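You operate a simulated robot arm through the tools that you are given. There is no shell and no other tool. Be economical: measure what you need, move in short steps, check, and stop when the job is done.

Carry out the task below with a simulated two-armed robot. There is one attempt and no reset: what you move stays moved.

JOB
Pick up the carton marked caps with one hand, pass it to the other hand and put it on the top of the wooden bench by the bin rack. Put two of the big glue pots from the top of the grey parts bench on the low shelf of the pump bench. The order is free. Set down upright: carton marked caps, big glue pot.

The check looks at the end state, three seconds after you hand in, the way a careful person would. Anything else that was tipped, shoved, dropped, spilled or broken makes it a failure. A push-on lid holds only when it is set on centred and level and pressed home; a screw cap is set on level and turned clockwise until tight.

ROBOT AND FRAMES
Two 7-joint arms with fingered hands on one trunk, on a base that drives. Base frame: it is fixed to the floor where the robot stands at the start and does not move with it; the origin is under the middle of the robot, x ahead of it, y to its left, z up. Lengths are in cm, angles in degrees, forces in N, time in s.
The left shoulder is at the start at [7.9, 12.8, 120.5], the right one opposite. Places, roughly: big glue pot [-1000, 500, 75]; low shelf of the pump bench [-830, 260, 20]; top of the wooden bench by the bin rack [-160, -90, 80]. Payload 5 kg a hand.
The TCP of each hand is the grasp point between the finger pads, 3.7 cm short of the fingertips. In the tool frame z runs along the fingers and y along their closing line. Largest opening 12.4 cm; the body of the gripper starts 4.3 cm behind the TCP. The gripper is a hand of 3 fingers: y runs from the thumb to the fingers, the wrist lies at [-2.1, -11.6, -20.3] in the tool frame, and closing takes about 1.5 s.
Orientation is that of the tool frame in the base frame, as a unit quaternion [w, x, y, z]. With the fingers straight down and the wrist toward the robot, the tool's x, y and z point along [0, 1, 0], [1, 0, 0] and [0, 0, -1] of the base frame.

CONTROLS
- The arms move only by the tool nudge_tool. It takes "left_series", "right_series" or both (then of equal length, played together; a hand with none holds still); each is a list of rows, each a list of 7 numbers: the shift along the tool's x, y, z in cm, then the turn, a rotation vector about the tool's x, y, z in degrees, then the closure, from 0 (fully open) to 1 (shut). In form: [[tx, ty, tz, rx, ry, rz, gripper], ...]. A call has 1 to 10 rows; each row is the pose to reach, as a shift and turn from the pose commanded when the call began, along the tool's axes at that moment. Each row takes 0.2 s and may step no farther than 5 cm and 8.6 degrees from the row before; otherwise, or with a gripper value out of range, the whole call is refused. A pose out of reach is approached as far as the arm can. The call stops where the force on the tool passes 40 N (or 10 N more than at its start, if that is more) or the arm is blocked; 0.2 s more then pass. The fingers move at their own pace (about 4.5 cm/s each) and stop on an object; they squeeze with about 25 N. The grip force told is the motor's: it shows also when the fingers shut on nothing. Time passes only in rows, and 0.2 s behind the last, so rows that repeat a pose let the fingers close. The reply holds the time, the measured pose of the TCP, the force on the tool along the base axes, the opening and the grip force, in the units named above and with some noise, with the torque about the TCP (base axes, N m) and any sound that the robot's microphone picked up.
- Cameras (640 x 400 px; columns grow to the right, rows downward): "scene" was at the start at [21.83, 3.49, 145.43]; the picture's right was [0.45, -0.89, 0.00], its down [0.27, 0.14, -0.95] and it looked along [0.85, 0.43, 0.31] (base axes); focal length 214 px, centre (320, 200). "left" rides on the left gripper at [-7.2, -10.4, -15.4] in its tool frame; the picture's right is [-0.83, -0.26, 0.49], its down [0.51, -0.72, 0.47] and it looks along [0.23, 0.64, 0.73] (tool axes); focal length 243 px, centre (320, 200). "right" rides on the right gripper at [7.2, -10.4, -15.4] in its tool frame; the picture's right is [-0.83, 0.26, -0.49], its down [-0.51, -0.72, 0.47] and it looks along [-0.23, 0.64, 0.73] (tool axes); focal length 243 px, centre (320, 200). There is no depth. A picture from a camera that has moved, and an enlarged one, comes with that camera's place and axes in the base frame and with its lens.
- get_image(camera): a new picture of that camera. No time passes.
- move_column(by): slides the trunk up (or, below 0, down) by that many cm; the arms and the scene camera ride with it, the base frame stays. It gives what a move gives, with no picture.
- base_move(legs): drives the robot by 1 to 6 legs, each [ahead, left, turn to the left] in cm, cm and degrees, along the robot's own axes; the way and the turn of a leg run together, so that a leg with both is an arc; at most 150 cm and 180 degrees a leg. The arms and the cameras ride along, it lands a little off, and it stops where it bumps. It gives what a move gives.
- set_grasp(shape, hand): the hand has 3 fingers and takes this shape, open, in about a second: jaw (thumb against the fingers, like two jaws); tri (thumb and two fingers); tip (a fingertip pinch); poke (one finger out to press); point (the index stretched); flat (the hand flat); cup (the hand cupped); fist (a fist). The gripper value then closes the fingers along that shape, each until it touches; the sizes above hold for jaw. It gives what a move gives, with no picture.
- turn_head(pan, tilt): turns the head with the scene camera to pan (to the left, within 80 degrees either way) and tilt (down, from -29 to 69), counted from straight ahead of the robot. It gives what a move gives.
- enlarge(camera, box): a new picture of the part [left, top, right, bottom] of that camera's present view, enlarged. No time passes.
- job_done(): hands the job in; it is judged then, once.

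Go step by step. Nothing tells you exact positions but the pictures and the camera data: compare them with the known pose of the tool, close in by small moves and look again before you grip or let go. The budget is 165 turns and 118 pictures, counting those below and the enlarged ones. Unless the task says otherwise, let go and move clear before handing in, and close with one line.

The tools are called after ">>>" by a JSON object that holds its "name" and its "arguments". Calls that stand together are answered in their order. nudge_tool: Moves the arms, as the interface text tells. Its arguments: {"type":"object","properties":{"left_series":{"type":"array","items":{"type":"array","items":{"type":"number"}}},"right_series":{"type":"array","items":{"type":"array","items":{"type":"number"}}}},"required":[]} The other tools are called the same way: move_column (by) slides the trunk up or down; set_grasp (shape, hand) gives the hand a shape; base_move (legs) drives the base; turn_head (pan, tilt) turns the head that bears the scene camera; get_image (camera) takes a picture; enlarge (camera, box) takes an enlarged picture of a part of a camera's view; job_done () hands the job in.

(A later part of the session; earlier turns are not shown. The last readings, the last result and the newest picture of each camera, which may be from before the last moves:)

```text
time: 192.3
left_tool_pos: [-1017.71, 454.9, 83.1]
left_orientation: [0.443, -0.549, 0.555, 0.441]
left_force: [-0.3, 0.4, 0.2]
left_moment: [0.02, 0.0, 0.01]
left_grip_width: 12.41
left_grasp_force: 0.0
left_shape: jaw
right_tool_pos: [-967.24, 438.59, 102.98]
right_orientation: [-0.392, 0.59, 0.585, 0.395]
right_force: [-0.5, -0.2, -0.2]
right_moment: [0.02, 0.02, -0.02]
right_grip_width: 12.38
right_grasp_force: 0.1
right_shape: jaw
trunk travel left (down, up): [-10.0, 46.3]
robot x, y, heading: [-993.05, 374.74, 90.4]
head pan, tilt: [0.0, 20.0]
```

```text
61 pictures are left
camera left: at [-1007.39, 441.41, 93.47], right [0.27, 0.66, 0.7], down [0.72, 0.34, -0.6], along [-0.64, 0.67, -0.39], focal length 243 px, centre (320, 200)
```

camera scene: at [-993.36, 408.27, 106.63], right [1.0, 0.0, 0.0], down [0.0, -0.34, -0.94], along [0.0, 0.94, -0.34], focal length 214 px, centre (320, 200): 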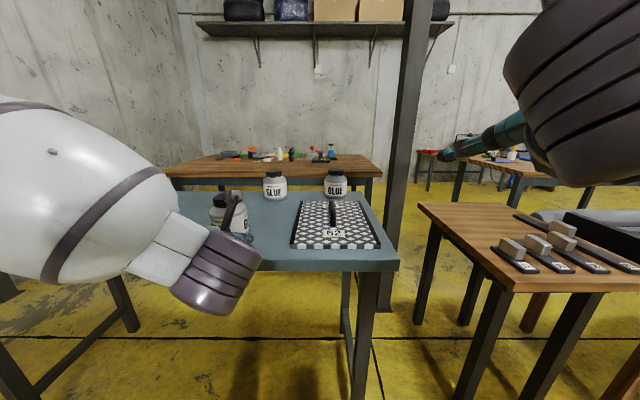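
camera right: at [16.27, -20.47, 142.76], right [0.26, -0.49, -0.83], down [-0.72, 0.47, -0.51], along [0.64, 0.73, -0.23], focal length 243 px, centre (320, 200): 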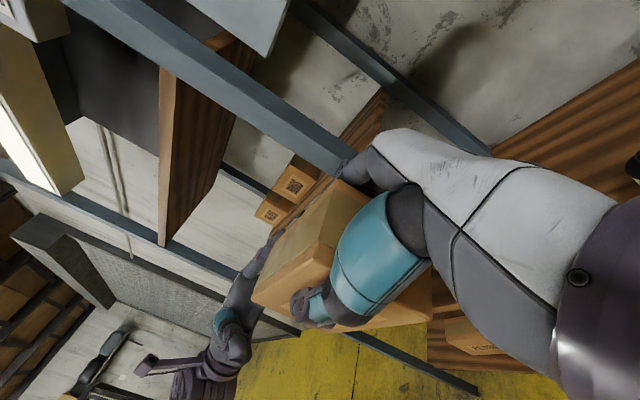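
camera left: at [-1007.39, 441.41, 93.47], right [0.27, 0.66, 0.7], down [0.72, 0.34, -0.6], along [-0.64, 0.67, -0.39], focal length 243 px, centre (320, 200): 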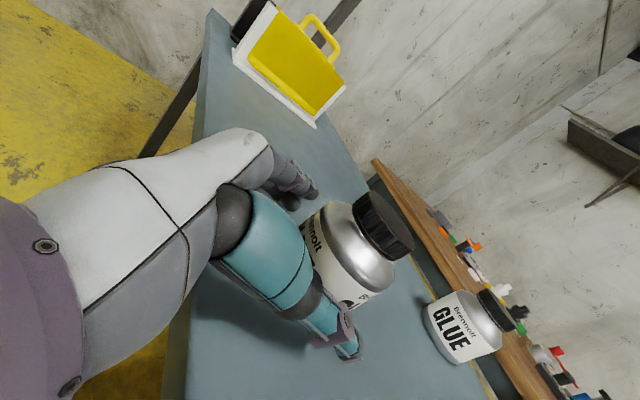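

The pot sits centred between thumb and fingers. I'll advance the rest and close.

>>> {"name": "nudge_tool", "arguments": {"left_series": [[-0.35, 0, 1.6, 0, 0, 0, 0], [-0.7, 0, 3.2, 0, 0, 0, 0], [-1.07, 0, 4.7, 0, 0, 0, 0], [-1.07, 0, 4.7, 0, 0, 0, 0.2], [-1.07, 0, 4.7, 0, 0, 0, 0.5], [-1.07, 0, 4.7, 0, 0, 0, 1], [-1.07, 0, 4.7, 0, 0, 0, 1], [-1.07, 0, 4.7, 0, 0, 0, 1]]}}

>>> {"name": "get_image", "arguments": {"camera": "left"}}

```text
time: 194.1
left_tool_pos: [-1017.72, 459.88, 83.08]
left_orientation: [0.443, -0.55, 0.555, 0.44]
left_force: [-0.2, 1.1, -0.8]
left_moment: [0.02, -0.04, -0.01]
left_grip_width: 6.89
left_grasp_force: 25.1
left_shape: jaw
right_tool_pos: [-967.31, 438.38, 103.0]
right_orientation: [-0.393, 0.589, 0.585, 0.395]
right_force: [-0.9, -0.2, 0.6]
right_moment: [0.0, -0.01, 0.01]
right_grip_width: 12.39
right_grasp_force: 0.1
right_shape: jaw
trunk travel left (down, up): [-10.0, 46.3]
robot x, y, heading: [-993.65, 374.93, 90.3]
head pan, tilt: [0.0, 20.0]
```

```text
60 pictures are left
camera left: at [-1007.32, 446.24, 93.5], right [0.27, 0.66, 0.7], down [0.72, 0.34, -0.6], along [-0.64, 0.67, -0.39], focal length 243 px, centre (320, 200)
```

left: 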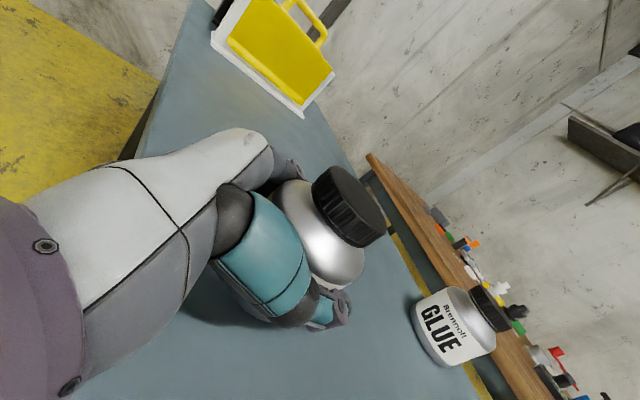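

The fingers stopped at 6.9 cm with 25 N around the pot. I'll zoom to check, then lift a little.

>>> {"name": "nudge_tool", "arguments": {"left_series": [[-1, 0, -0.2, 0, 0, 0, 1], [-2, 0, -0.4, 0, 0, 0, 1], [-3, 0, -0.6, 0, 0, 0, 1]]}}

>>> {"name": "enlarge", "arguments": {"camera": "scene", "box": [130, 140, 370, 290]}}

>>> {"name": "get_image", "arguments": {"camera": "left"}}

```text
time: 194.9
left_tool_pos: [-1017.66, 459.79, 86.2]
left_orientation: [0.443, -0.55, 0.554, 0.44]
left_force: [0.1, 0.4, -4.1]
left_moment: [0.0, -0.02, -0.02]
left_grip_width: 6.89
left_grasp_force: 25.2
left_shape: jaw
right_tool_pos: [-967.33, 438.48, 102.91]
right_orientation: [-0.393, 0.59, 0.584, 0.395]
right_force: [0.3, -0.2, 0.6]
right_moment: [-0.01, -0.01, 0.03]
right_grip_width: 12.43
right_grasp_force: 0.1
right_shape: jaw
trunk travel left (down, up): [-10.0, 46.3]
robot x, y, heading: [-993.44, 374.31, 90.1]
head pan, tilt: [0.0, 20.0]
```

```text
2.67 times, centred on (250, 215) of scene
camera zoom: at [-993.32, 408.12, 106.69], right [1.0, 0.0, 0.0], down [0.0, -0.34, -0.94], along [0.0, 0.94, -0.34], focal length 572 px, centre (507, 160)
```

zoom: 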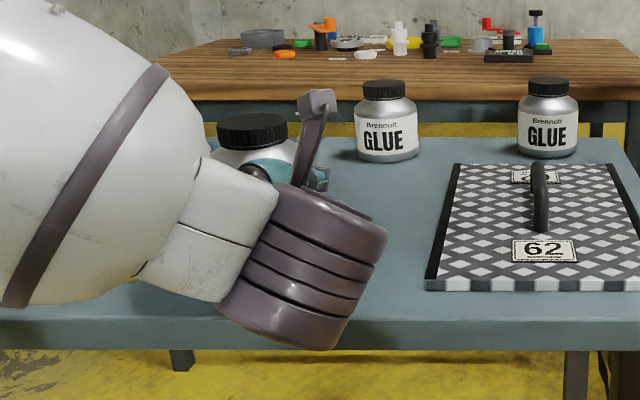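

```text
58 pictures are left
camera left: at [-1007.3, 446.27, 96.57], right [0.27, 0.66, 0.7], down [0.72, 0.34, -0.6], along [-0.64, 0.67, -0.39], focal length 243 px, centre (320, 200)
```

left: 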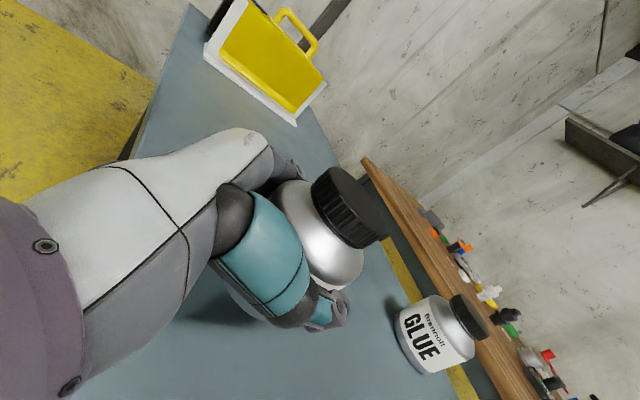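

Pot A is held (about 4 N). I'll raise it and bring it back, clear of the yellow case, before going for pot B with the right hand.

>>> {"name": "nudge_tool", "arguments": {"left_series": [[-4.5, 0, -1, 0, 0, 0, 1], [-9, 0, -2, 0, 0, 0, 1], [-12.5, 0, -5, 0, 0, 0, 1], [-16, 0, -8.5, 0, 0, 0, 1], [-19.2, 0, -12, 0, 0, 0, 1], [-22.4, 0, -15.7, 0, 0, 0, 1], [-25.4, 0, -19.5, 0, 0, 0, 1], [-25.4, 0, -24, 0, 0, 0, 1]]}}

>>> {"name": "get_image", "arguments": {"camera": "scene"}}

```text
time: 196.7
left_tool_pos: [-1017.64, 441.78, 116.3]
left_orientation: [0.444, -0.549, 0.555, 0.44]
left_force: [0.0, -0.6, -3.7]
left_moment: [0.01, 0.0, -0.04]
left_grip_width: 6.89
left_grasp_force: 25.1
left_shape: jaw
right_tool_pos: [-967.26, 438.43, 103.23]
right_orientation: [-0.392, 0.59, 0.584, 0.396]
right_force: [-0.9, -0.3, 1.2]
right_moment: [-0.03, -0.02, 0.0]
right_grip_width: 12.37
right_grasp_force: 0.1
right_shape: jaw
trunk travel left (down, up): [-10.0, 46.3]
robot x, y, heading: [-993.47, 374.54, 90.1]
head pan, tilt: [0.0, 20.0]
```

```text
57 pictures are left
camera scene: at [-993.34, 407.94, 106.75], right [1.0, 0.0, 0.0], down [0.0, -0.34, -0.94], along [0.0, 0.94, -0.34], focal length 214 px, centre (320, 200)
```

scene: 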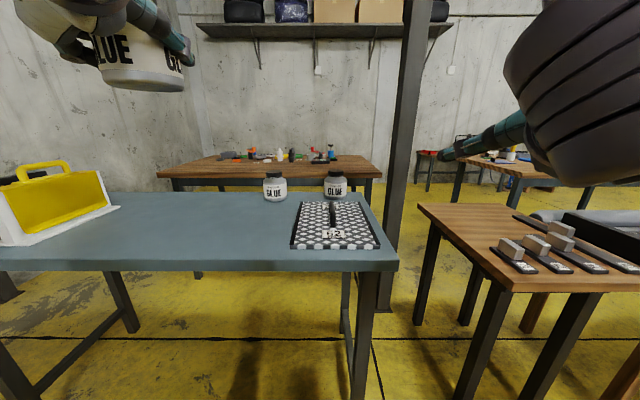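

Pot A clears the yellow case (top ≈97). I'll strafe left 43.5 to line up the right hand with pot B.

>>> {"name": "base_move", "arguments": {"legs": [[0, 43.5, 0]]}}

>>> {"name": "turn_head", "arguments": {"pan": -10, "tilt": 25}}

>>> {"name": "get_image", "arguments": {"camera": "scene"}}

>>> {"name": "get_image", "arguments": {"camera": "right"}}

```text
time: 201.0
left_tool_pos: [-1061.13, 441.96, 116.17]
left_orientation: [0.443, -0.549, 0.556, 0.439]
left_force: [-0.5, -0.8, -4.2]
left_moment: [0.03, -0.06, -0.03]
left_grip_width: 6.92
left_grasp_force: 24.9
left_shape: jaw
right_tool_pos: [-1010.7, 438.39, 103.06]
right_orientation: [-0.391, 0.591, 0.584, 0.395]
right_force: [-0.3, -0.2, 0.7]
right_moment: [-0.01, 0.0, 0.02]
right_grip_width: 12.36
right_grasp_force: 0.1
right_shape: jaw
trunk travel left (down, up): [-10.0, 46.3]
robot x, y, heading: [-1036.81, 374.6, 90.1]
head pan, tilt: [0.0, 20.0]
```

```text
time: 201.8
left_tool_pos: [-1061.07, 442.04, 116.28]
left_orientation: [0.443, -0.549, 0.555, 0.44]
left_force: [0.1, 0.4, -4.2]
left_moment: [-0.03, 0.04, -0.02]
left_grip_width: 6.91
left_grasp_force: 24.9
left_shape: jaw
right_tool_pos: [-1010.74, 438.41, 103.0]
right_orientation: [-0.392, 0.591, 0.584, 0.395]
right_force: [-0.8, 0.1, -0.5]
right_moment: [0.01, -0.03, 0.0]
right_grip_width: 12.37
right_grasp_force: 0.0
right_shape: jaw
trunk travel left (down, up): [-10.0, 46.3]
robot x, y, heading: [-1036.57, 374.6, 90.1]
head pan, tilt: [-10.0, 25.0]
```

```text
56 pictures are left
camera scene: at [-1035.19, 407.78, 105.87], right [0.99, -0.17, 0.0], down [-0.07, -0.42, -0.91], along [0.15, 0.89, -0.42], focal length 214 px, centre (320, 200)
```

scene: 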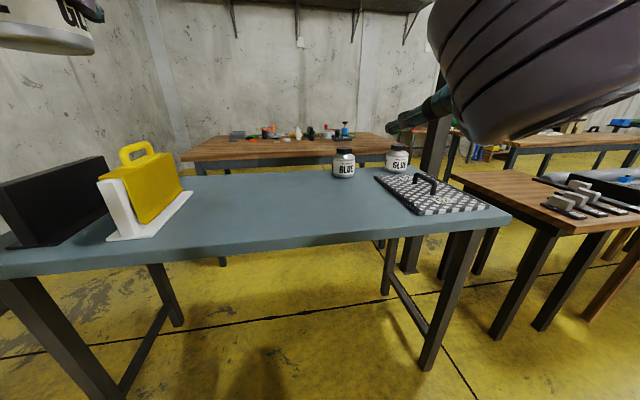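

```text
55 pictures are left
camera right: at [-1021.28, 427.03, 115.67], right [0.25, -0.77, -0.58], down [-0.72, 0.25, -0.65], along [0.65, 0.58, -0.49], focal length 243 px, centre (320, 200)
```

right: 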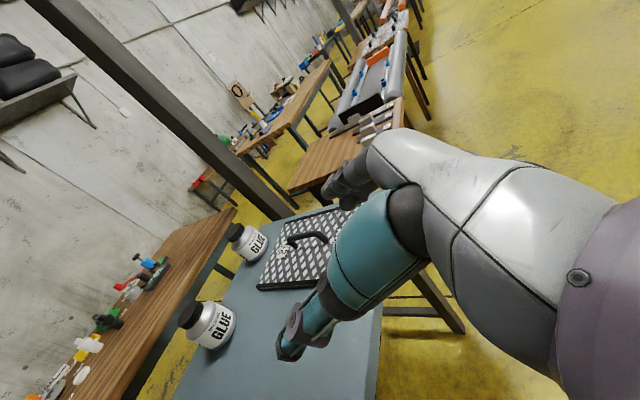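

Pot B is at about [-1012, 487.5, 82.5]. I'll drive ahead 18.

>>> {"name": "base_move", "arguments": {"legs": [[18, 0, 0]]}}

```text
time: 203.3
left_tool_pos: [-1061.0, 459.85, 116.26]
left_orientation: [0.444, -0.549, 0.555, 0.44]
left_force: [-0.6, -0.2, -3.8]
left_moment: [0.05, -0.01, 0.0]
left_grip_width: 6.92
left_grasp_force: 24.7
left_shape: jaw
right_tool_pos: [-1010.74, 456.27, 103.0]
right_orientation: [-0.392, 0.591, 0.585, 0.394]
right_force: [-0.2, 0.3, -0.3]
right_moment: [-0.01, 0.02, 0.0]
right_grip_width: 12.39
right_grasp_force: 0.1
right_shape: jaw
trunk travel left (down, up): [-10.0, 46.3]
robot x, y, heading: [-1036.89, 392.69, 90.3]
head pan, tilt: [-10.0, 25.0]
```

>>> {"name": "nudge_tool", "arguments": {"right_series": [[-2.06, -0.2, 3.73, 0, 0, 0, 0], [-4.12, -0.4, 7.47, 0, 0, 0, 0], [-6.18, -0.6, 11.2, 0, 0, 0, 0], [-8.23, -0.9, 14.9, 0, 0, 0, 0], [-10.3, -1.1, 18.7, 0, 5, 0, 0], [-12.35, -1.3, 22.4, 0, 10, 0, 0]]}}

>>> {"name": "get_image", "arguments": {"camera": "right"}}

>>> {"name": "get_image", "arguments": {"camera": "scene"}}

```text
time: 204.7
left_tool_pos: [-1061.02, 460.15, 116.09]
left_orientation: [0.443, -0.55, 0.556, 0.439]
left_force: [0.6, -0.1, -4.3]
left_moment: [0.02, 0.01, 0.03]
left_grip_width: 6.9
left_grasp_force: 25.1
left_shape: jaw
right_tool_pos: [-1011.92, 472.57, 82.78]
right_orientation: [-0.442, 0.555, 0.547, 0.445]
right_force: [-0.2, 0.0, 0.4]
right_moment: [-0.04, -0.02, 0.0]
right_grip_width: 12.36
right_grasp_force: 0.0
right_shape: jaw
trunk travel left (down, up): [-10.0, 46.3]
robot x, y, heading: [-1036.52, 392.31, 90.0]
head pan, tilt: [-10.0, 25.0]
```

```text
54 pictures are left
camera right: at [-1022.47, 459.18, 93.35], right [0.25, -0.66, -0.71], down [-0.72, 0.36, -0.59], along [0.65, 0.66, -0.39], focal length 243 px, centre (320, 200)
```

right: 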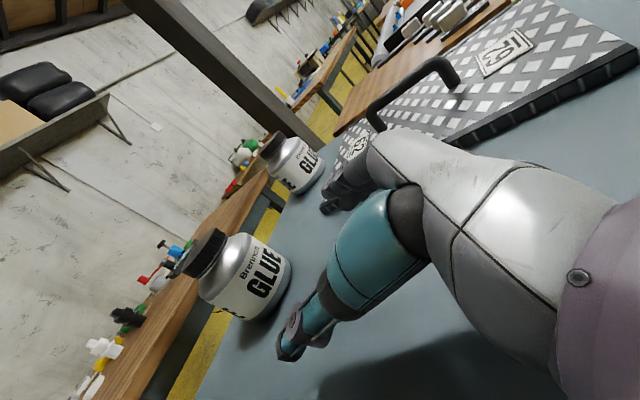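

```text
53 pictures are left
camera scene: at [-1035.16, 425.96, 105.79], right [0.99, -0.17, 0.0], down [-0.07, -0.42, -0.91], along [0.16, 0.89, -0.42], focal length 214 px, centre (320, 200)
```

scene: 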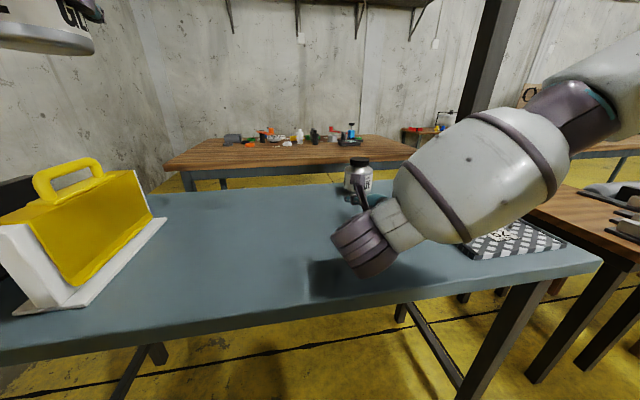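

The pot centre reads about [-1012.7, 488]. Advancing partway with a small sideways correction.

>>> {"name": "nudge_tool", "arguments": {"right_series": [[0.7, -0.7, 2.8, 0, 0, 0, 0], [1.4, -0.7, 5.6, 0, 0, 0, 0], [2.0, -0.7, 8.4, 0, 0, 0, 0]]}}

>>> {"name": "get_image", "arguments": {"camera": "right"}}

```text
time: 205.5
left_tool_pos: [-1061.1, 460.06, 116.24]
left_orientation: [0.444, -0.549, 0.556, 0.439]
left_force: [-0.5, -0.1, -3.7]
left_moment: [0.02, 0.01, 0.02]
left_grip_width: 6.93
left_grasp_force: 24.8
left_shape: jaw
right_tool_pos: [-1012.46, 481.13, 83.15]
right_orientation: [-0.441, 0.554, 0.548, 0.445]
right_force: [0.8, 0.0, -0.6]
right_moment: [0.02, 0.01, -0.03]
right_grip_width: 12.38
right_grasp_force: 0.0
right_shape: jaw
trunk travel left (down, up): [-10.0, 46.3]
robot x, y, heading: [-1036.85, 392.54, 90.0]
head pan, tilt: [-10.0, 25.0]
```

```text
52 pictures are left
camera right: at [-1023.1, 467.79, 93.65], right [0.25, -0.66, -0.71], down [-0.72, 0.36, -0.6], along [0.65, 0.66, -0.38], focal length 243 px, centre (320, 200)
```

right: 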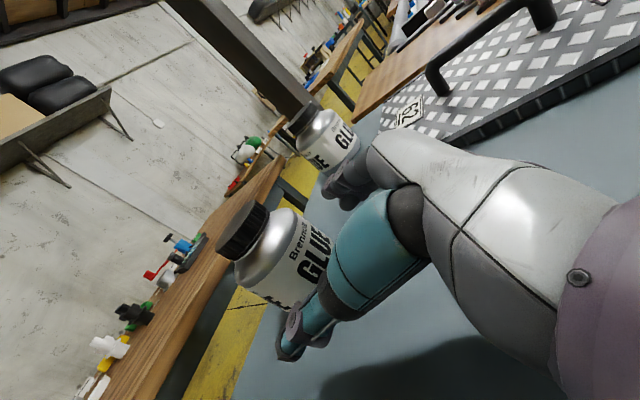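

Centred. Advance and close.

>>> {"name": "nudge_tool", "arguments": {"right_series": [[0.38, -0.1, 1.7, 0, 0, 0, 0], [0.75, -0.2, 3.4, 0, 0, 0, 0], [1.1, -0.2, 5.1, 0, 0, 0, 0], [1.1, -0.2, 5.1, 0, 0, 0, 0.2], [1.1, -0.2, 5.1, 0, 0, 0, 0.5], [1.1, -0.2, 5.1, 0, 0, 0, 1], [1.1, -0.2, 5.1, 0, 0, 0, 1], [1.1, -0.2, 5.1, 0, 0, 0, 1]]}}

>>> {"name": "get_image", "arguments": {"camera": "right"}}

```text
time: 207.3
left_tool_pos: [-1061.06, 460.04, 116.12]
left_orientation: [0.444, -0.549, 0.555, 0.44]
left_force: [0.6, -0.3, -3.1]
left_moment: [0.0, 0.02, 0.01]
left_grip_width: 6.9
left_grasp_force: 25.3
left_shape: jaw
right_tool_pos: [-1012.63, 486.31, 83.18]
right_orientation: [-0.441, 0.554, 0.548, 0.446]
right_force: [0.7, 0.4, -0.8]
right_moment: [-0.04, 0.01, 0.05]
right_grip_width: 8.16
right_grasp_force: 25.0
right_shape: jaw
trunk travel left (down, up): [-10.0, 46.3]
robot x, y, heading: [-1037.01, 392.51, 90.2]
head pan, tilt: [-10.0, 25.0]
```

```text
51 pictures are left
camera right: at [-1023.26, 472.94, 93.7], right [0.25, -0.66, -0.71], down [-0.72, 0.36, -0.59], along [0.65, 0.66, -0.38], focal length 243 px, centre (320, 200)
```

right: 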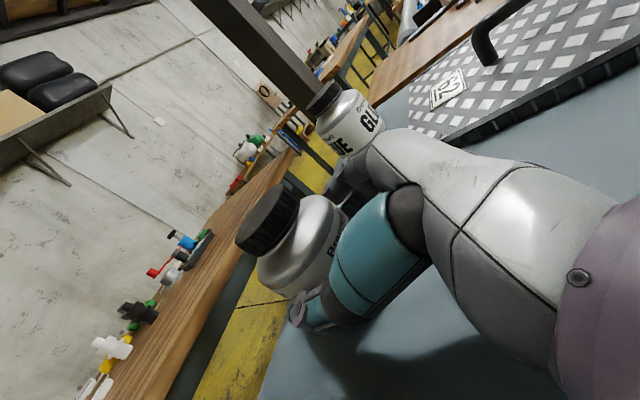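

The right hand grips about 2 cm shallower than the left did. I'll reopen, advance 1.7 cm and close again for the same secure wrap.

>>> {"name": "nudge_tool", "arguments": {"right_series": [[0, 0, 0, 0, 0, 0, 0.3], [0, 0, 0, 0, 0, 0, 0], [0, 0, 0, 0, 0, 0, 0], [0.18, 0, 0.8, 0, 0, 0, 0], [0.37, 0, 1.7, 0, 0, 0, 0], [0.37, 0, 1.7, 0, 0, 0, 0.3], [0.37, 0, 1.7, 0, 0, 0, 0.6], [0.37, 0, 1.7, 0, 0, 0, 1], [0.37, 0, 1.7, 0, 0, 0, 1], [0.37, 0, 1.7, 0, 0, 0, 1]]}}

>>> {"name": "get_image", "arguments": {"camera": "right"}}

```text
time: 209.5
left_tool_pos: [-1061.1, 459.85, 116.15]
left_orientation: [0.443, -0.549, 0.555, 0.44]
left_force: [0.2, 0.9, -2.5]
left_moment: [0.01, 0.05, 0.01]
left_grip_width: 6.92
left_grasp_force: 25.3
left_shape: jaw
right_tool_pos: [-1012.75, 487.97, 83.11]
right_orientation: [-0.442, 0.554, 0.548, 0.445]
right_force: [-0.7, 1.7, -0.4]
right_moment: [0.0, -0.02, 0.0]
right_grip_width: 8.09
right_grasp_force: 25.1
right_shape: jaw
trunk travel left (down, up): [-10.0, 46.3]
robot x, y, heading: [-1036.88, 392.48, 90.1]
head pan, tilt: [-10.0, 25.0]
```

```text
50 pictures are left
camera right: at [-1023.23, 474.64, 93.69], right [0.25, -0.66, -0.71], down [-0.72, 0.36, -0.59], along [0.65, 0.66, -0.38], focal length 243 px, centre (320, 200)
```

right: 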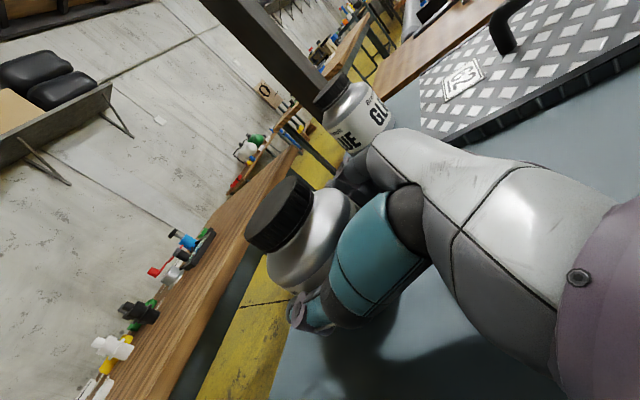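

The width is unchanged at 8.1, so the pads sit around the widest part. Lift test.

>>> {"name": "nudge_tool", "arguments": {"right_series": [[1, 0, -0.2, 0, 0, 0, 1], [2, 0, -0.4, 0, 0, 0, 1], [4, 0, -0.8, 0, 0, 0, 1]]}}

>>> {"name": "get_image", "arguments": {"camera": "right"}}

```text
time: 210.3
left_tool_pos: [-1061.06, 459.9, 116.23]
left_orientation: [0.445, -0.549, 0.555, 0.439]
left_force: [-0.1, 0.5, -2.9]
left_moment: [0.01, 0.0, -0.02]
left_grip_width: 6.88
left_grasp_force: 25.5
left_shape: jaw
right_tool_pos: [-1012.65, 487.95, 87.32]
right_orientation: [-0.441, 0.554, 0.548, 0.445]
right_force: [0.6, 0.0, -3.8]
right_moment: [-0.06, 0.0, 0.02]
right_grip_width: 8.1
right_grasp_force: 25.4
right_shape: jaw
trunk travel left (down, up): [-10.0, 46.3]
robot x, y, heading: [-1037.11, 392.99, 90.1]
head pan, tilt: [-10.0, 25.0]
```

```text
49 pictures are left
camera right: at [-1023.19, 474.62, 97.85], right [0.25, -0.66, -0.71], down [-0.72, 0.36, -0.59], along [0.65, 0.66, -0.38], focal length 243 px, centre (320, 200)
```

right: 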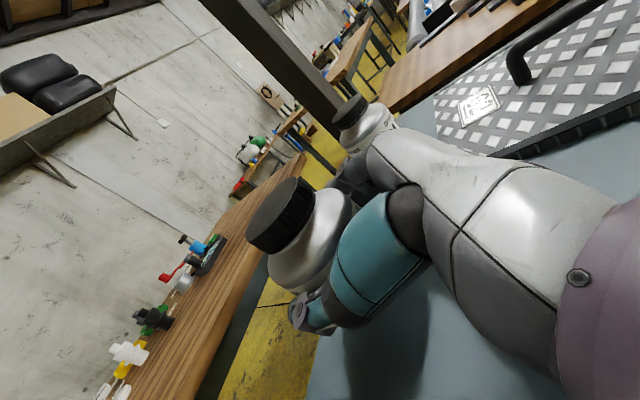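

Both pots are held. I'll raise and retract the right hand, then back the base away from the bench.

>>> {"name": "nudge_tool", "arguments": {"right_series": [[4, 0, -0.9, 0, 0, 0, 1], [8, 0, -1.8, 0, 0, 0, 1], [12, 0, -3, 0, 0, 0, 1], [14, 0, -7, 0, 0, 0, 1], [15.5, 0, -11.5, 0, 0, 0, 1], [16.5, 0, -16, 0, 0, 0, 1], [17.5, 0, -20.7, 0, 0, 0, 1], [18.2, 0, -25.5, 0, 0, 0, 1], [18.9, 0, -30, 0, 0, 0, 1]]}}

>>> {"name": "base_move", "arguments": {"legs": [[-45, 0, 0]]}}

>>> {"name": "get_image", "arguments": {"camera": "scene"}}

```text
time: 212.3
left_tool_pos: [-1061.12, 459.63, 116.45]
left_orientation: [0.444, -0.549, 0.555, 0.441]
left_force: [-0.3, -0.8, -3.4]
left_moment: [0.0, 0.0, -0.03]
left_grip_width: 6.88
left_grasp_force: 25.1
left_shape: jaw
right_tool_pos: [-1012.72, 462.67, 112.35]
right_orientation: [-0.442, 0.554, 0.547, 0.445]
right_force: [0.1, -0.6, -3.8]
right_moment: [-0.08, 0.0, 0.01]
right_grip_width: 8.08
right_grasp_force: 24.9
right_shape: jaw
trunk travel left (down, up): [-10.0, 46.3]
robot x, y, heading: [-1036.93, 392.29, 90.1]
head pan, tilt: [-10.0, 25.0]
```

```text
time: 215.0
left_tool_pos: [-1061.03, 414.87, 116.17]
left_orientation: [0.444, -0.549, 0.556, 0.44]
left_force: [0.0, 0.2, -3.6]
left_moment: [0.0, 0.01, 0.01]
left_grip_width: 6.92
left_grasp_force: 24.6
left_shape: jaw
right_tool_pos: [-1012.43, 417.94, 112.2]
right_orientation: [-0.441, 0.555, 0.548, 0.445]
right_force: [0.2, 0.5, -3.6]
right_moment: [-0.06, 0.0, 0.01]
right_grip_width: 8.05
right_grasp_force: 25.0
right_shape: jaw
trunk travel left (down, up): [-10.0, 46.3]
robot x, y, heading: [-1036.36, 347.18, 89.9]
head pan, tilt: [-10.0, 25.0]
```

```text
48 pictures are left
camera scene: at [-1035.12, 380.82, 105.85], right [0.99, -0.17, 0.0], down [-0.07, -0.42, -0.91], along [0.16, 0.89, -0.42], focal length 214 px, centre (320, 200)
```

scene: 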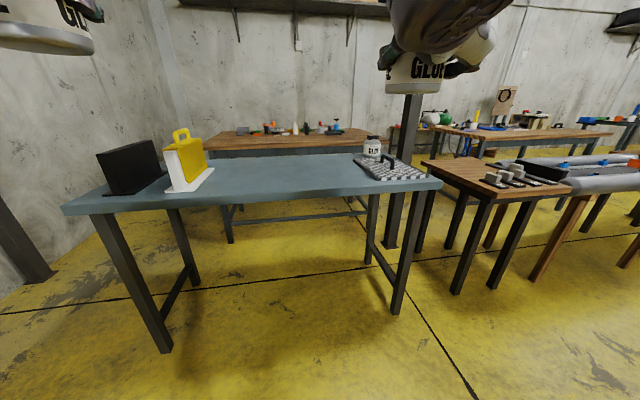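

The bench is fine. I'll raise the trunk and look right, along the aisle behind the pump bench.

>>> {"name": "move_column", "arguments": {"by": 30}}

>>> {"name": "turn_head", "arguments": {"pan": -80, "tilt": 20}}

>>> {"name": "get_image", "arguments": {"camera": "scene"}}

```text
time: 218.0
left_tool_pos: [-1061.03, 415.1, 146.01]
left_orientation: [0.443, -0.55, 0.555, 0.439]
left_force: [0.4, -0.2, -3.8]
left_moment: [0.03, -0.03, 0.01]
left_grip_width: 6.9
left_grasp_force: 25.0
left_shape: jaw
right_tool_pos: [-1012.65, 417.96, 142.21]
right_orientation: [-0.441, 0.554, 0.548, 0.445]
right_force: [0.0, -0.1, -4.2]
right_moment: [-0.03, 0.0, -0.01]
right_grip_width: 8.07
right_grasp_force: 24.8
right_shape: jaw
trunk travel left (down, up): [-40.0, 16.3]
robot x, y, heading: [-1036.88, 347.57, 90.2]
head pan, tilt: [-10.0, 25.0]
```

```text
time: 219.4
left_tool_pos: [-1061.13, 414.99, 146.17]
left_orientation: [0.443, -0.549, 0.555, 0.44]
left_force: [-0.6, 0.2, -4.6]
left_moment: [-0.01, 0.03, -0.02]
left_grip_width: 6.89
left_grasp_force: 24.8
left_shape: jaw
right_tool_pos: [-1012.65, 417.87, 142.24]
right_orientation: [-0.441, 0.554, 0.547, 0.446]
right_force: [0.7, 0.0, -3.3]
right_moment: [-0.06, 0.01, 0.03]
right_grip_width: 8.07
right_grasp_force: 26.0
right_shape: jaw
trunk travel left (down, up): [-40.0, 16.3]
robot x, y, heading: [-1036.93, 347.3, 90.1]
head pan, tilt: [-80.0, 20.0]
```

```text
47 pictures are left
camera scene: at [-1027.5, 363.88, 139.57], right [0.18, -0.98, 0.0], down [-0.34, -0.06, -0.94], along [0.92, 0.17, -0.34], focal length 214 px, centre (320, 200)
```

scene: 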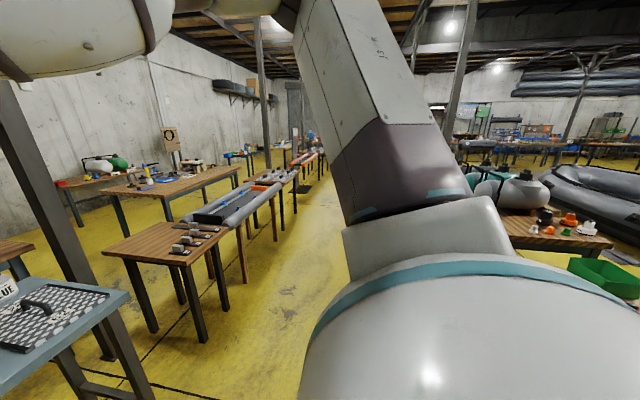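

The aisle behind the pump bench is clear (bench back edge y≈284, opposite row y≥440). I'll strafe right 203 along it and then turn to face the pump bench.

>>> {"name": "base_move", "arguments": {"legs": [[0, -102, 0], [0, -101, 0]]}}

>>> {"name": "turn_head", "arguments": {"pan": -80, "tilt": 30}}

>>> {"name": "get_image", "arguments": {"camera": "scene"}}

```text
time: 237.2
left_tool_pos: [-859.94, 415.25, 146.14]
left_orientation: [0.447, -0.546, 0.558, 0.437]
left_force: [0.2, -0.5, -4.7]
left_moment: [0.01, -0.02, 0.01]
left_grip_width: 6.93
left_grasp_force: 24.8
left_shape: jaw
right_tool_pos: [-811.39, 417.73, 142.23]
right_orientation: [-0.439, 0.557, 0.545, 0.447]
right_force: [-0.4, 0.8, -3.6]
right_moment: [-0.05, 0.01, 0.02]
right_grip_width: 8.09
right_grasp_force: 24.7
right_shape: jaw
trunk travel left (down, up): [-40.0, 16.3]
robot x, y, heading: [-835.99, 347.61, 89.6]
head pan, tilt: [-80.0, 20.0]
```

```text
time: 237.9
left_tool_pos: [-859.91, 415.28, 146.1]
left_orientation: [0.446, -0.545, 0.559, 0.437]
left_force: [-0.3, -0.1, -3.4]
left_moment: [-0.02, 0.01, -0.02]
left_grip_width: 6.92
left_grasp_force: 25.2
left_shape: jaw
right_tool_pos: [-811.3, 417.71, 142.19]
right_orientation: [-0.438, 0.557, 0.545, 0.447]
right_force: [-0.6, -0.4, -4.1]
right_moment: [-0.02, 0.02, 0.03]
right_grip_width: 8.08
right_grasp_force: 24.9
right_shape: jaw
trunk travel left (down, up): [-40.0, 16.3]
robot x, y, heading: [-836.42, 347.31, 89.6]
head pan, tilt: [-80.0, 30.0]
```

```text
46 pictures are left
camera scene: at [-827.09, 363.74, 137.97], right [0.17, -0.99, 0.0], down [-0.49, -0.08, -0.87], along [0.85, 0.14, -0.5], focal length 214 px, centre (320, 200)
```

scene: 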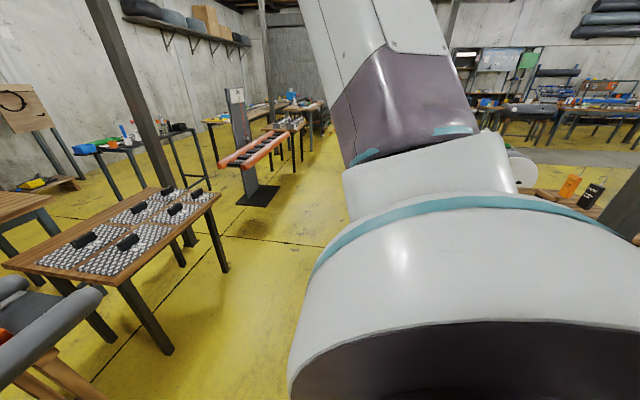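

Clear to turn. Turning right 180 to face the pump bench.

>>> {"name": "base_move", "arguments": {"legs": [[0, 0, -90], [0, 0, -89.6]]}}

>>> {"name": "turn_head", "arguments": {"pan": 0, "tilt": 40}}

>>> {"name": "get_image", "arguments": {"camera": "scene"}}

```text
time: 246.0
left_tool_pos: [-812.44, 280.05, 146.15]
left_orientation: [0.438, 0.556, 0.547, -0.446]
left_force: [0.1, -0.8, -3.4]
left_moment: [-0.01, -0.01, -0.01]
left_grip_width: 6.85
left_grasp_force: 25.2
left_shape: jaw
right_tool_pos: [-861.01, 277.22, 142.25]
right_orientation: [-0.446, -0.546, 0.556, -0.441]
right_force: [-1.3, -0.2, -4.1]
right_moment: [0.07, 0.01, -0.01]
right_grip_width: 8.06
right_grasp_force: 25.5
right_shape: jaw
trunk travel left (down, up): [-40.0, 16.3]
robot x, y, heading: [-836.32, 347.33, -90.1]
head pan, tilt: [-80.0, 30.0]
```

```text
time: 247.5
left_tool_pos: [-812.58, 280.0, 146.26]
left_orientation: [0.439, 0.557, 0.547, -0.445]
left_force: [-0.2, 0.2, -4.2]
left_moment: [-0.05, 0.01, -0.02]
left_grip_width: 6.88
left_grasp_force: 24.7
left_shape: jaw
right_tool_pos: [-861.02, 277.4, 142.15]
right_orientation: [-0.445, -0.547, 0.556, -0.441]
right_force: [-0.8, 0.2, -3.2]
right_moment: [0.04, 0.02, 0.01]
right_grip_width: 8.06
right_grasp_force: 25.4
right_shape: jaw
trunk travel left (down, up): [-40.0, 16.3]
robot x, y, heading: [-836.57, 347.56, -90.2]
head pan, tilt: [0.0, 40.0]
```

```text
45 pictures are left
camera scene: at [-836.23, 324.26, 136.42], right [-1.0, 0.0, 0.0], down [0.0, 0.64, -0.77], along [0.0, -0.77, -0.64], focal length 214 px, centre (320, 200)
```

scene: 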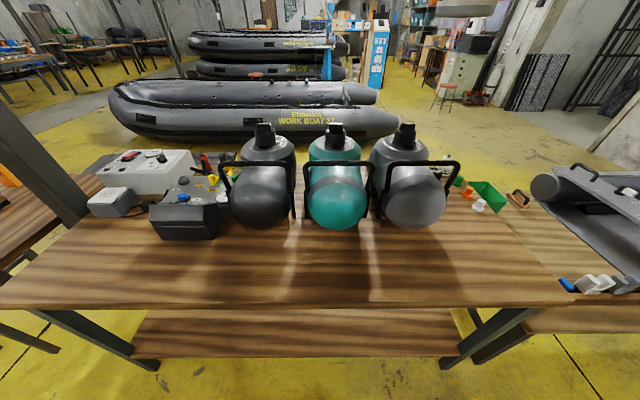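

The low shelf under the back edge (bench edge y≈300, shelf edge y≈295) is open between the legs (x -906..-749). I'll back off 40, lower the trunk and look under.

>>> {"name": "base_move", "arguments": {"legs": [[-40, 0, 0.2]]}}

>>> {"name": "move_column", "arguments": {"by": -40}}

>>> {"name": "get_image", "arguments": {"camera": "scene"}}

```text
time: 250.0
left_tool_pos: [-812.37, 319.94, 146.07]
left_orientation: [0.439, 0.556, 0.549, -0.444]
left_force: [1.1, 0.8, -3.3]
left_moment: [0.02, 0.01, 0.01]
left_grip_width: 6.86
left_grasp_force: 25.0
left_shape: jaw
right_tool_pos: [-860.78, 317.12, 142.03]
right_orientation: [-0.446, -0.547, 0.556, -0.44]
right_force: [0.1, 0.0, -3.4]
right_moment: [0.07, 0.0, -0.02]
right_grip_width: 8.02
right_grasp_force: 25.1
right_shape: jaw
trunk travel left (down, up): [-40.0, 16.3]
robot x, y, heading: [-836.25, 387.72, -90.1]
head pan, tilt: [0.0, 40.0]
```

```text
time: 253.8
left_tool_pos: [-812.29, 320.19, 106.07]
left_orientation: [0.439, 0.557, 0.548, -0.444]
left_force: [0.8, 0.0, -4.1]
left_moment: [-0.01, 0.02, -0.02]
left_grip_width: 6.88
left_grasp_force: 24.6
left_shape: jaw
right_tool_pos: [-860.66, 317.37, 102.18]
right_orientation: [-0.447, -0.546, 0.555, -0.44]
right_force: [-0.7, -0.8, -4.0]
right_moment: [0.07, -0.01, 0.05]
right_grip_width: 8.02
right_grasp_force: 25.2
right_shape: jaw
trunk travel left (down, up): [0.0, 56.3]
robot x, y, heading: [-836.29, 387.69, -90.0]
head pan, tilt: [0.0, 40.0]
```

```text
44 pictures are left
camera scene: at [-836.09, 352.39, 94.67], right [-1.0, 0.0, 0.0], down [0.0, 0.64, -0.77], along [0.0, -0.77, -0.64], focal length 214 px, centre (320, 200)
```

scene: 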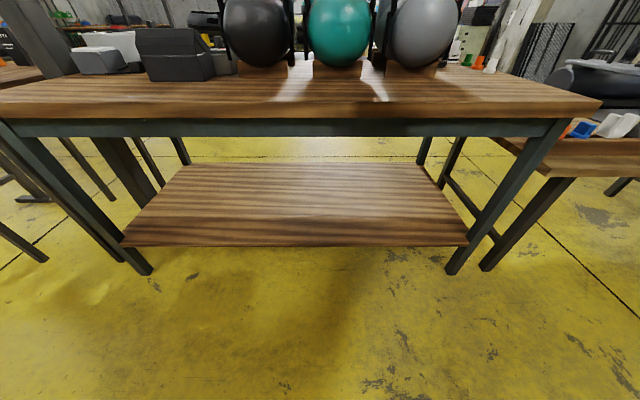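

The shelf is empty and open. Lowering both hands straight down in front of it, about 50 first.

>>> {"name": "nudge_tool", "arguments": {"left_series": [[4.8, 0, 1.07, 0, 0, 0, 1], [9.6, 0, 2.14, 0, 0, 0, 1], [14.4, 0, 3.2, 0, 0, 0, 1], [19.2, 0, 4.3, 0, 0, 0, 1], [24, 0, 5.35, 0, 0, 0, 1], [28.8, 0, 6.4, 0, 0, 0, 1], [33.6, 0, 7.5, 0, 0, 0, 1], [38.4, 0, 8.6, 0, 0, 0, 1], [43.2, 0, 9.6, 0, 0, 0, 1]], "right_series": [[-4.4, 0, 0.96, 0, 0, 0, 1], [-8.8, 0, 1.93, 0, 0, 0, 1], [-13.2, 0, 2.9, 0, 0, 0, 1], [-17.6, 0, 3.85, 0, 0, 0, 1], [-22, 0, 4.8, 0, 0, 0, 1], [-26.4, 0, 5.8, 0, 0, 0, 1], [-30.8, 0, 6.75, 0, 0, 0, 1], [-35.2, 0, 7.7, 0, 0, 0, 1], [-39.6, 0, 8.7, 0, 0, 0, 1]]}}

>>> {"name": "get_image", "arguments": {"camera": "scene"}}

```text
time: 255.8
left_tool_pos: [-809.73, 317.13, 63.28]
left_orientation: [0.433, 0.558, 0.55, -0.446]
left_force: [0.2, 0.2, -3.7]
left_moment: [-0.01, -0.01, 0.0]
left_grip_width: 6.87
left_grasp_force: 25.9
left_shape: jaw
left hand out of reach, approached as far as the arm can: row 3, 4, 5, 6, 7, 8, 9
right_tool_pos: [-862.92, 315.46, 62.24]
right_orientation: [-0.442, -0.547, 0.558, -0.441]
right_force: [-0.5, 0.3, -4.4]
right_moment: [0.04, -0.03, 0.04]
right_grip_width: 8.05
right_grasp_force: 25.2
right_shape: jaw
right hand out of reach, approached as far as the arm can: row 4, 5, 6, 7, 8, 9
trunk travel left (down, up): [0.0, 56.3]
robot x, y, heading: [-835.82, 387.48, -90.0]
head pan, tilt: [0.0, 40.0]
```

```text
43 pictures are left
camera scene: at [-836.12, 352.25, 94.62], right [-1.0, 0.0, 0.0], down [0.0, 0.64, -0.76], along [0.0, -0.76, -0.64], focal length 214 px, centre (320, 200)
```

scene: 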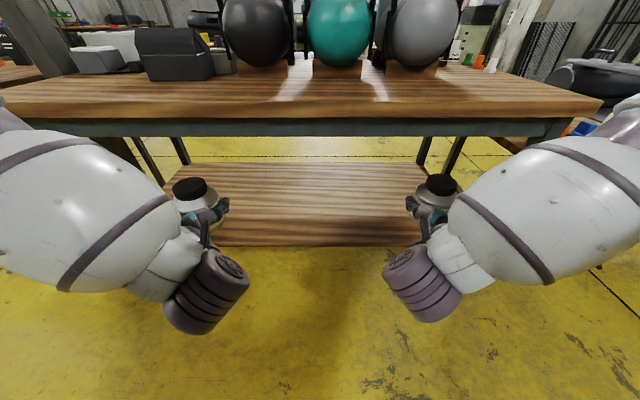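

It works, though it's near the close-in limit. I'll back off 8 and reach further forward while going lower.

>>> {"name": "base_move", "arguments": {"legs": [[-9, 0, 0]]}}

>>> {"name": "nudge_tool", "arguments": {"left_series": [[0.2, 0, 3.4, 0, 0, 0, 1], [-0.5, 0, 7, 0, 0, 0, 1], [4.3, 0, 8.1, 0, 0, 0, 1], [9, 0, 9.2, 0, 0, 0, 1], [13.8, 0, 10.3, 0, 0, 0, 1], [18.5, 0, 11.3, 0, 0, 0, 1]], "right_series": [[-0.2, 0, 3.4, 0, 0, 0, 1], [0.5, 0, 7, 0, 0, 0, 1], [-4.3, 0, 8.1, 0, 0, 0, 1], [-9, 0, 9.2, 0, 0, 0, 1], [-13.8, 0, 10.3, 0, 0, 0, 1], [-17.5, 0, 11.1, 0, 0, 0, 1]]}}

>>> {"name": "get_image", "arguments": {"camera": "scene"}}

>>> {"name": "get_image", "arguments": {"camera": "left"}}

```text
time: 256.9
left_tool_pos: [-809.62, 326.16, 63.51]
left_orientation: [0.435, 0.558, 0.549, -0.445]
left_force: [0.3, 0.3, -2.2]
left_moment: [0.05, -0.01, 0.02]
left_grip_width: 6.89
left_grasp_force: 25.1
left_shape: jaw
right_tool_pos: [-862.95, 324.75, 62.57]
right_orientation: [-0.442, -0.549, 0.555, -0.442]
right_force: [0.0, 0.0, -3.7]
right_moment: [0.11, -0.03, 0.0]
right_grip_width: 8.06
right_grasp_force: 25.1
right_shape: jaw
trunk travel left (down, up): [0.0, 56.3]
robot x, y, heading: [-836.16, 396.32, -89.8]
head pan, tilt: [0.0, 40.0]
```

```text
time: 258.4
left_tool_pos: [-808.37, 319.22, 46.35]
left_orientation: [0.428, 0.552, 0.571, -0.431]
left_force: [-0.7, -0.5, -3.8]
left_moment: [-0.04, 0.01, -0.02]
left_grip_width: 6.86
left_grasp_force: 24.6
left_shape: jaw
left hand out of reach, approached as far as the arm can: row 5, 6
right_tool_pos: [-864.47, 317.7, 46.03]
right_orientation: [-0.434, -0.544, 0.575, -0.43]
right_force: [-0.4, 0.0, -3.4]
right_moment: [0.02, -0.04, -0.01]
right_grip_width: 8.03
right_grasp_force: 24.6
right_shape: jaw
right hand out of reach, approached as far as the arm can: row 5, 6
trunk travel left (down, up): [0.0, 56.3]
robot x, y, heading: [-836.13, 397.24, -90.2]
head pan, tilt: [0.0, 40.0]
```

```text
42 pictures are left
camera scene: at [-836.07, 361.23, 94.6], right [-1.0, 0.0, 0.0], down [0.0, 0.64, -0.76], along [0.0, -0.76, -0.64], focal length 214 px, centre (320, 200)
```

scene: 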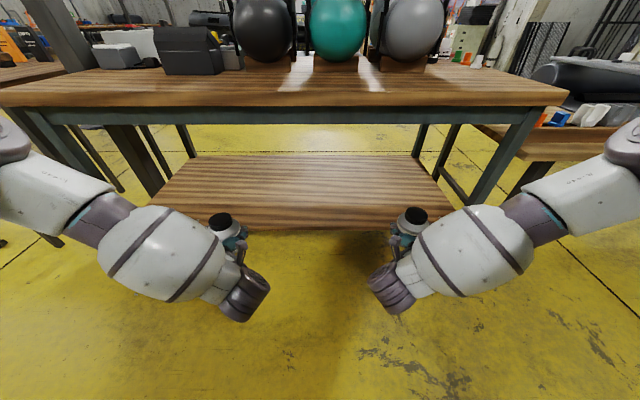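

```text
41 pictures are left
camera left: at [-818.85, 331.89, 57.58], right [-0.24, -0.7, 0.68], down [-0.73, -0.33, -0.6], along [0.64, -0.63, -0.43], focal length 243 px, centre (320, 200)
```

left: 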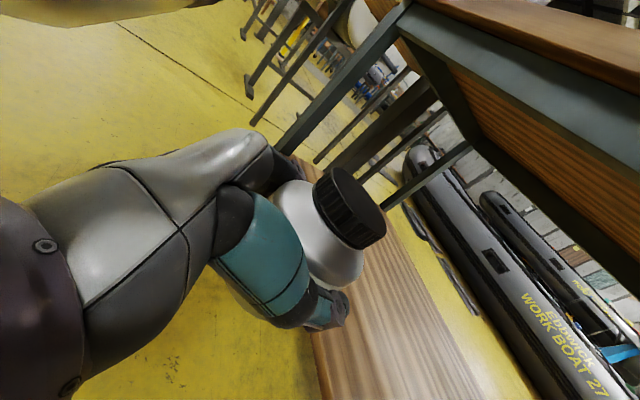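

The shelf top works out at z≈25 (edge y≈294.5), so the TCP should end near 30.6. I'll reach further forward, which eases the arms, and a little lower.

>>> {"name": "nudge_tool", "arguments": {"left_series": [[0.2, 0, 3.6, 0, 0, 0, 1], [0.4, 0, 7.2, 0, 0, 0, 1], [0.6, 0, 10.9, 0, 0, 0, 1], [0.85, 0, 14.5, 0, 0, 0, 1]], "right_series": [[-0.2, 0, 3.6, 0, 0, 0, 1], [-0.4, 0, 7.2, 0, 0, 0, 1], [-0.6, 0, 10.9, 0, 0, 0, 1], [-0.9, 0, 14.5, 0, 0, 0, 1]]}}

>>> {"name": "get_image", "arguments": {"camera": "scene"}}

```text
time: 259.4
left_tool_pos: [-806.56, 306.12, 44.33]
left_orientation: [0.421, 0.551, 0.583, -0.424]
left_force: [0.0, -0.7, -4.1]
left_moment: [0.0, -0.02, 0.02]
left_grip_width: 6.85
left_grasp_force: 25.0
left_shape: jaw
left hand out of reach, approached as far as the arm can: row 2, 3, 4
right_tool_pos: [-867.25, 305.09, 46.04]
right_orientation: [-0.431, -0.544, 0.577, -0.43]
right_force: [0.3, 0.4, -3.7]
right_moment: [0.09, -0.03, -0.01]
right_grip_width: 8.04
right_grasp_force: 24.4
right_shape: jaw
right hand out of reach, approached as far as the arm can: row 1, 2, 3, 4
trunk travel left (down, up): [0.0, 56.3]
robot x, y, heading: [-836.51, 396.7, -90.2]
head pan, tilt: [0.0, 40.0]
```

```text
40 pictures are left
camera scene: at [-836.08, 361.27, 94.62], right [-1.0, 0.0, 0.0], down [0.0, 0.64, -0.76], along [0.0, -0.76, -0.64], focal length 214 px, centre (320, 200)
```

scene: 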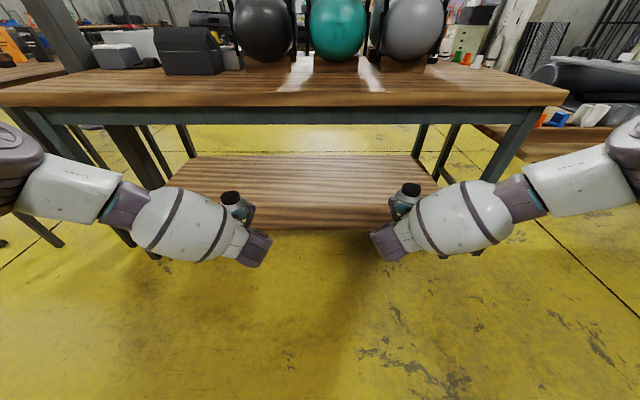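

The arms are limited in this posture. I'll test two remedies: the left hand farther outboard, and the right hand yawed inward, both slightly lower.

>>> {"name": "nudge_tool", "arguments": {"left_series": [[0, 4, 0, 0, 0, 0, 1], [0, 8, 0, 0, 0, 0, 1], [0, 12, 0, 0, 0, 0, 1]], "right_series": [[0, 0, 0, 8, 0, -1.8, 1], [0, 0, 0, 16, 0, -3.5, 1], [0, 0, 0, 24, 0, -5.2, 1]]}}

```text
time: 260.1
left_tool_pos: [-794.74, 306.43, 44.8]
left_orientation: [0.427, 0.55, 0.575, -0.429]
left_force: [-0.4, 0.6, -4.4]
left_moment: [-0.01, 0.04, -0.02]
left_grip_width: 6.81
left_grasp_force: 24.5
left_shape: jaw
left hand out of reach, approached as far as the arm can: row 3
right_tool_pos: [-867.29, 305.32, 49.16]
right_orientation: [0.39, 0.579, -0.558, 0.449]
right_force: [0.3, -0.2, -3.3]
right_moment: [0.07, 0.02, 0.01]
right_grip_width: 8.02
right_grasp_force: 25.1
right_shape: jaw
right hand out of reach, approached as far as the arm can: row 1, 2, 3
trunk travel left (down, up): [0.0, 56.3]
robot x, y, heading: [-836.01, 396.53, -90.2]
head pan, tilt: [0.0, 40.0]
```

Moving outboard helped, and inward yaw made things worse. Now both hands outboard with a slight outward yaw, level corrected, then lower 10.

>>> {"name": "nudge_tool", "arguments": {"left_series": [[0, 0, 0, -4.5, -1, -0.7, 1], [0, 0, 0, -9, -2, -1.3, 1], [0, 0, 0, -13.5, -3.1, -2, 1], [3.2, 0.1, 0.9, -13.5, -3.1, -2, 1], [6.4, 0.2, 1.8, -13.5, -3.1, -2, 1], [9.6, 0.24, 2.66, -13.5, -3.1, -2, 1]], "right_series": [[0.1, 4, -0.3, -6.5, 1.7, 0.7, 1], [0.2, 8, -0.7, -13, 3.4, 1.5, 1], [0.3, 12, -1, -19.5, 5.1, 2.2, 1], [-2.9, 12, 0, -19.5, 5.1, 2.2, 1], [-6, 12.2, 1, -19.5, 5.1, 2.2, 1], [-9.3, 12.4, 1.9, -19.5, 5.1, 2.2, 1]]}}

>>> {"name": "get_image", "arguments": {"camera": "scene"}}

```text
time: 261.6
left_tool_pos: [-794.69, 306.34, 34.77]
left_orientation: [0.497, 0.476, 0.616, -0.383]
left_force: [-0.3, -0.7, -2.8]
left_moment: [-0.01, -0.03, -0.02]
left_grip_width: 6.84
left_grasp_force: 24.7
left_shape: jaw
right_tool_pos: [-879.31, 305.22, 38.95]
right_orientation: [-0.498, -0.472, 0.619, -0.381]
right_force: [-0.4, -0.7, -4.3]
right_moment: [0.09, -0.01, 0.0]
right_grip_width: 7.97
right_grasp_force: 24.5
right_shape: jaw
trunk travel left (down, up): [0.0, 56.3]
robot x, y, heading: [-836.2, 396.5, -90.0]
head pan, tilt: [0.0, 40.0]
```

```text
39 pictures are left
camera scene: at [-836.08, 361.24, 94.61], right [-1.0, 0.0, 0.0], down [0.0, 0.64, -0.76], along [0.0, -0.76, -0.64], focal length 214 px, centre (320, 200)
```

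scene: 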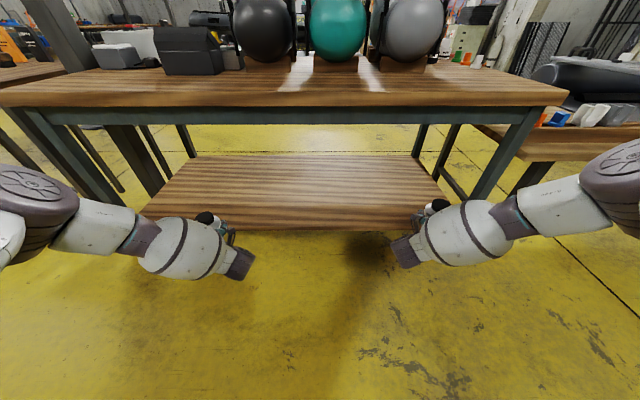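

Both hands reached level at z≈35–39. I'll extend both arms 12 forward (right also down 4), so the elbows stay clear of the bench legs.

>>> {"name": "nudge_tool", "arguments": {"left_series": [[-0.8, -1, 3.8, 0, 0, 0, 1], [-1.7, -2.1, 7.5, 0, 0, 0, 1], [-2.5, -3.1, 11.3, 0, 0, 0, 1]], "right_series": [[-0.5, -1, 4.1, 0, 0, 0, 1], [-0.9, -2.1, 8.1, 0, 0, 0, 1], [-1.4, -3.1, 12.2, 0, 0, 0, 1]]}}

>>> {"name": "get_image", "arguments": {"camera": "scene"}}

>>> {"name": "get_image", "arguments": {"camera": "right"}}

```text
time: 262.4
left_tool_pos: [-792.34, 297.44, 38.03]
left_orientation: [0.493, 0.476, 0.619, -0.383]
left_force: [-0.3, 0.1, -4.8]
left_moment: [-0.01, -0.03, -0.04]
left_grip_width: 6.84
left_grasp_force: 25.0
left_shape: jaw
left hand out of reach, approached as far as the arm can: row 1, 2, 3
right_tool_pos: [-881.8, 296.7, 37.98]
right_orientation: [-0.495, -0.472, 0.623, -0.38]
right_force: [-0.5, 0.1, -4.0]
right_moment: [0.04, 0.01, -0.03]
right_grip_width: 8.03
right_grasp_force: 25.0
right_shape: jaw
right hand out of reach, approached as far as the arm can: row 2, 3
trunk travel left (down, up): [0.0, 56.3]
robot x, y, heading: [-836.33, 396.51, -90.0]
head pan, tilt: [0.0, 40.0]
```

```text
38 pictures are left
camera scene: at [-836.09, 361.32, 94.64], right [-1.0, 0.0, 0.0], down [0.0, 0.64, -0.77], along [0.0, -0.77, -0.64], focal length 214 px, centre (320, 200)
```

scene: 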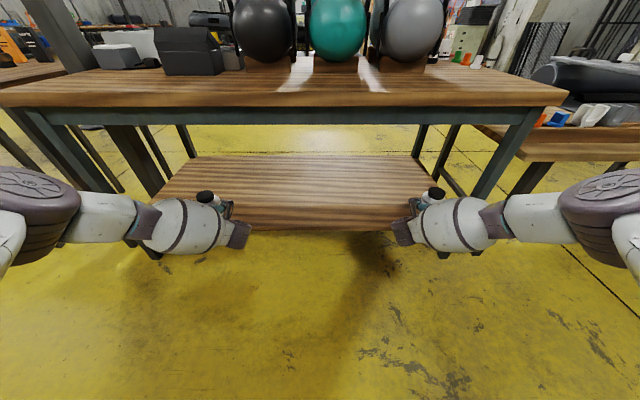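

```text
37 pictures are left
camera right: at [-868.33, 306.74, 48.54], right [-0.07, 0.71, -0.7], down [0.61, -0.53, -0.59], along [-0.79, -0.47, -0.39], focal length 243 px, centre (320, 200)
```

right: 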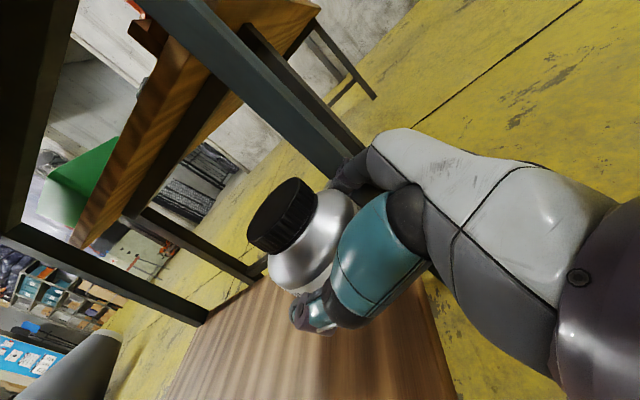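

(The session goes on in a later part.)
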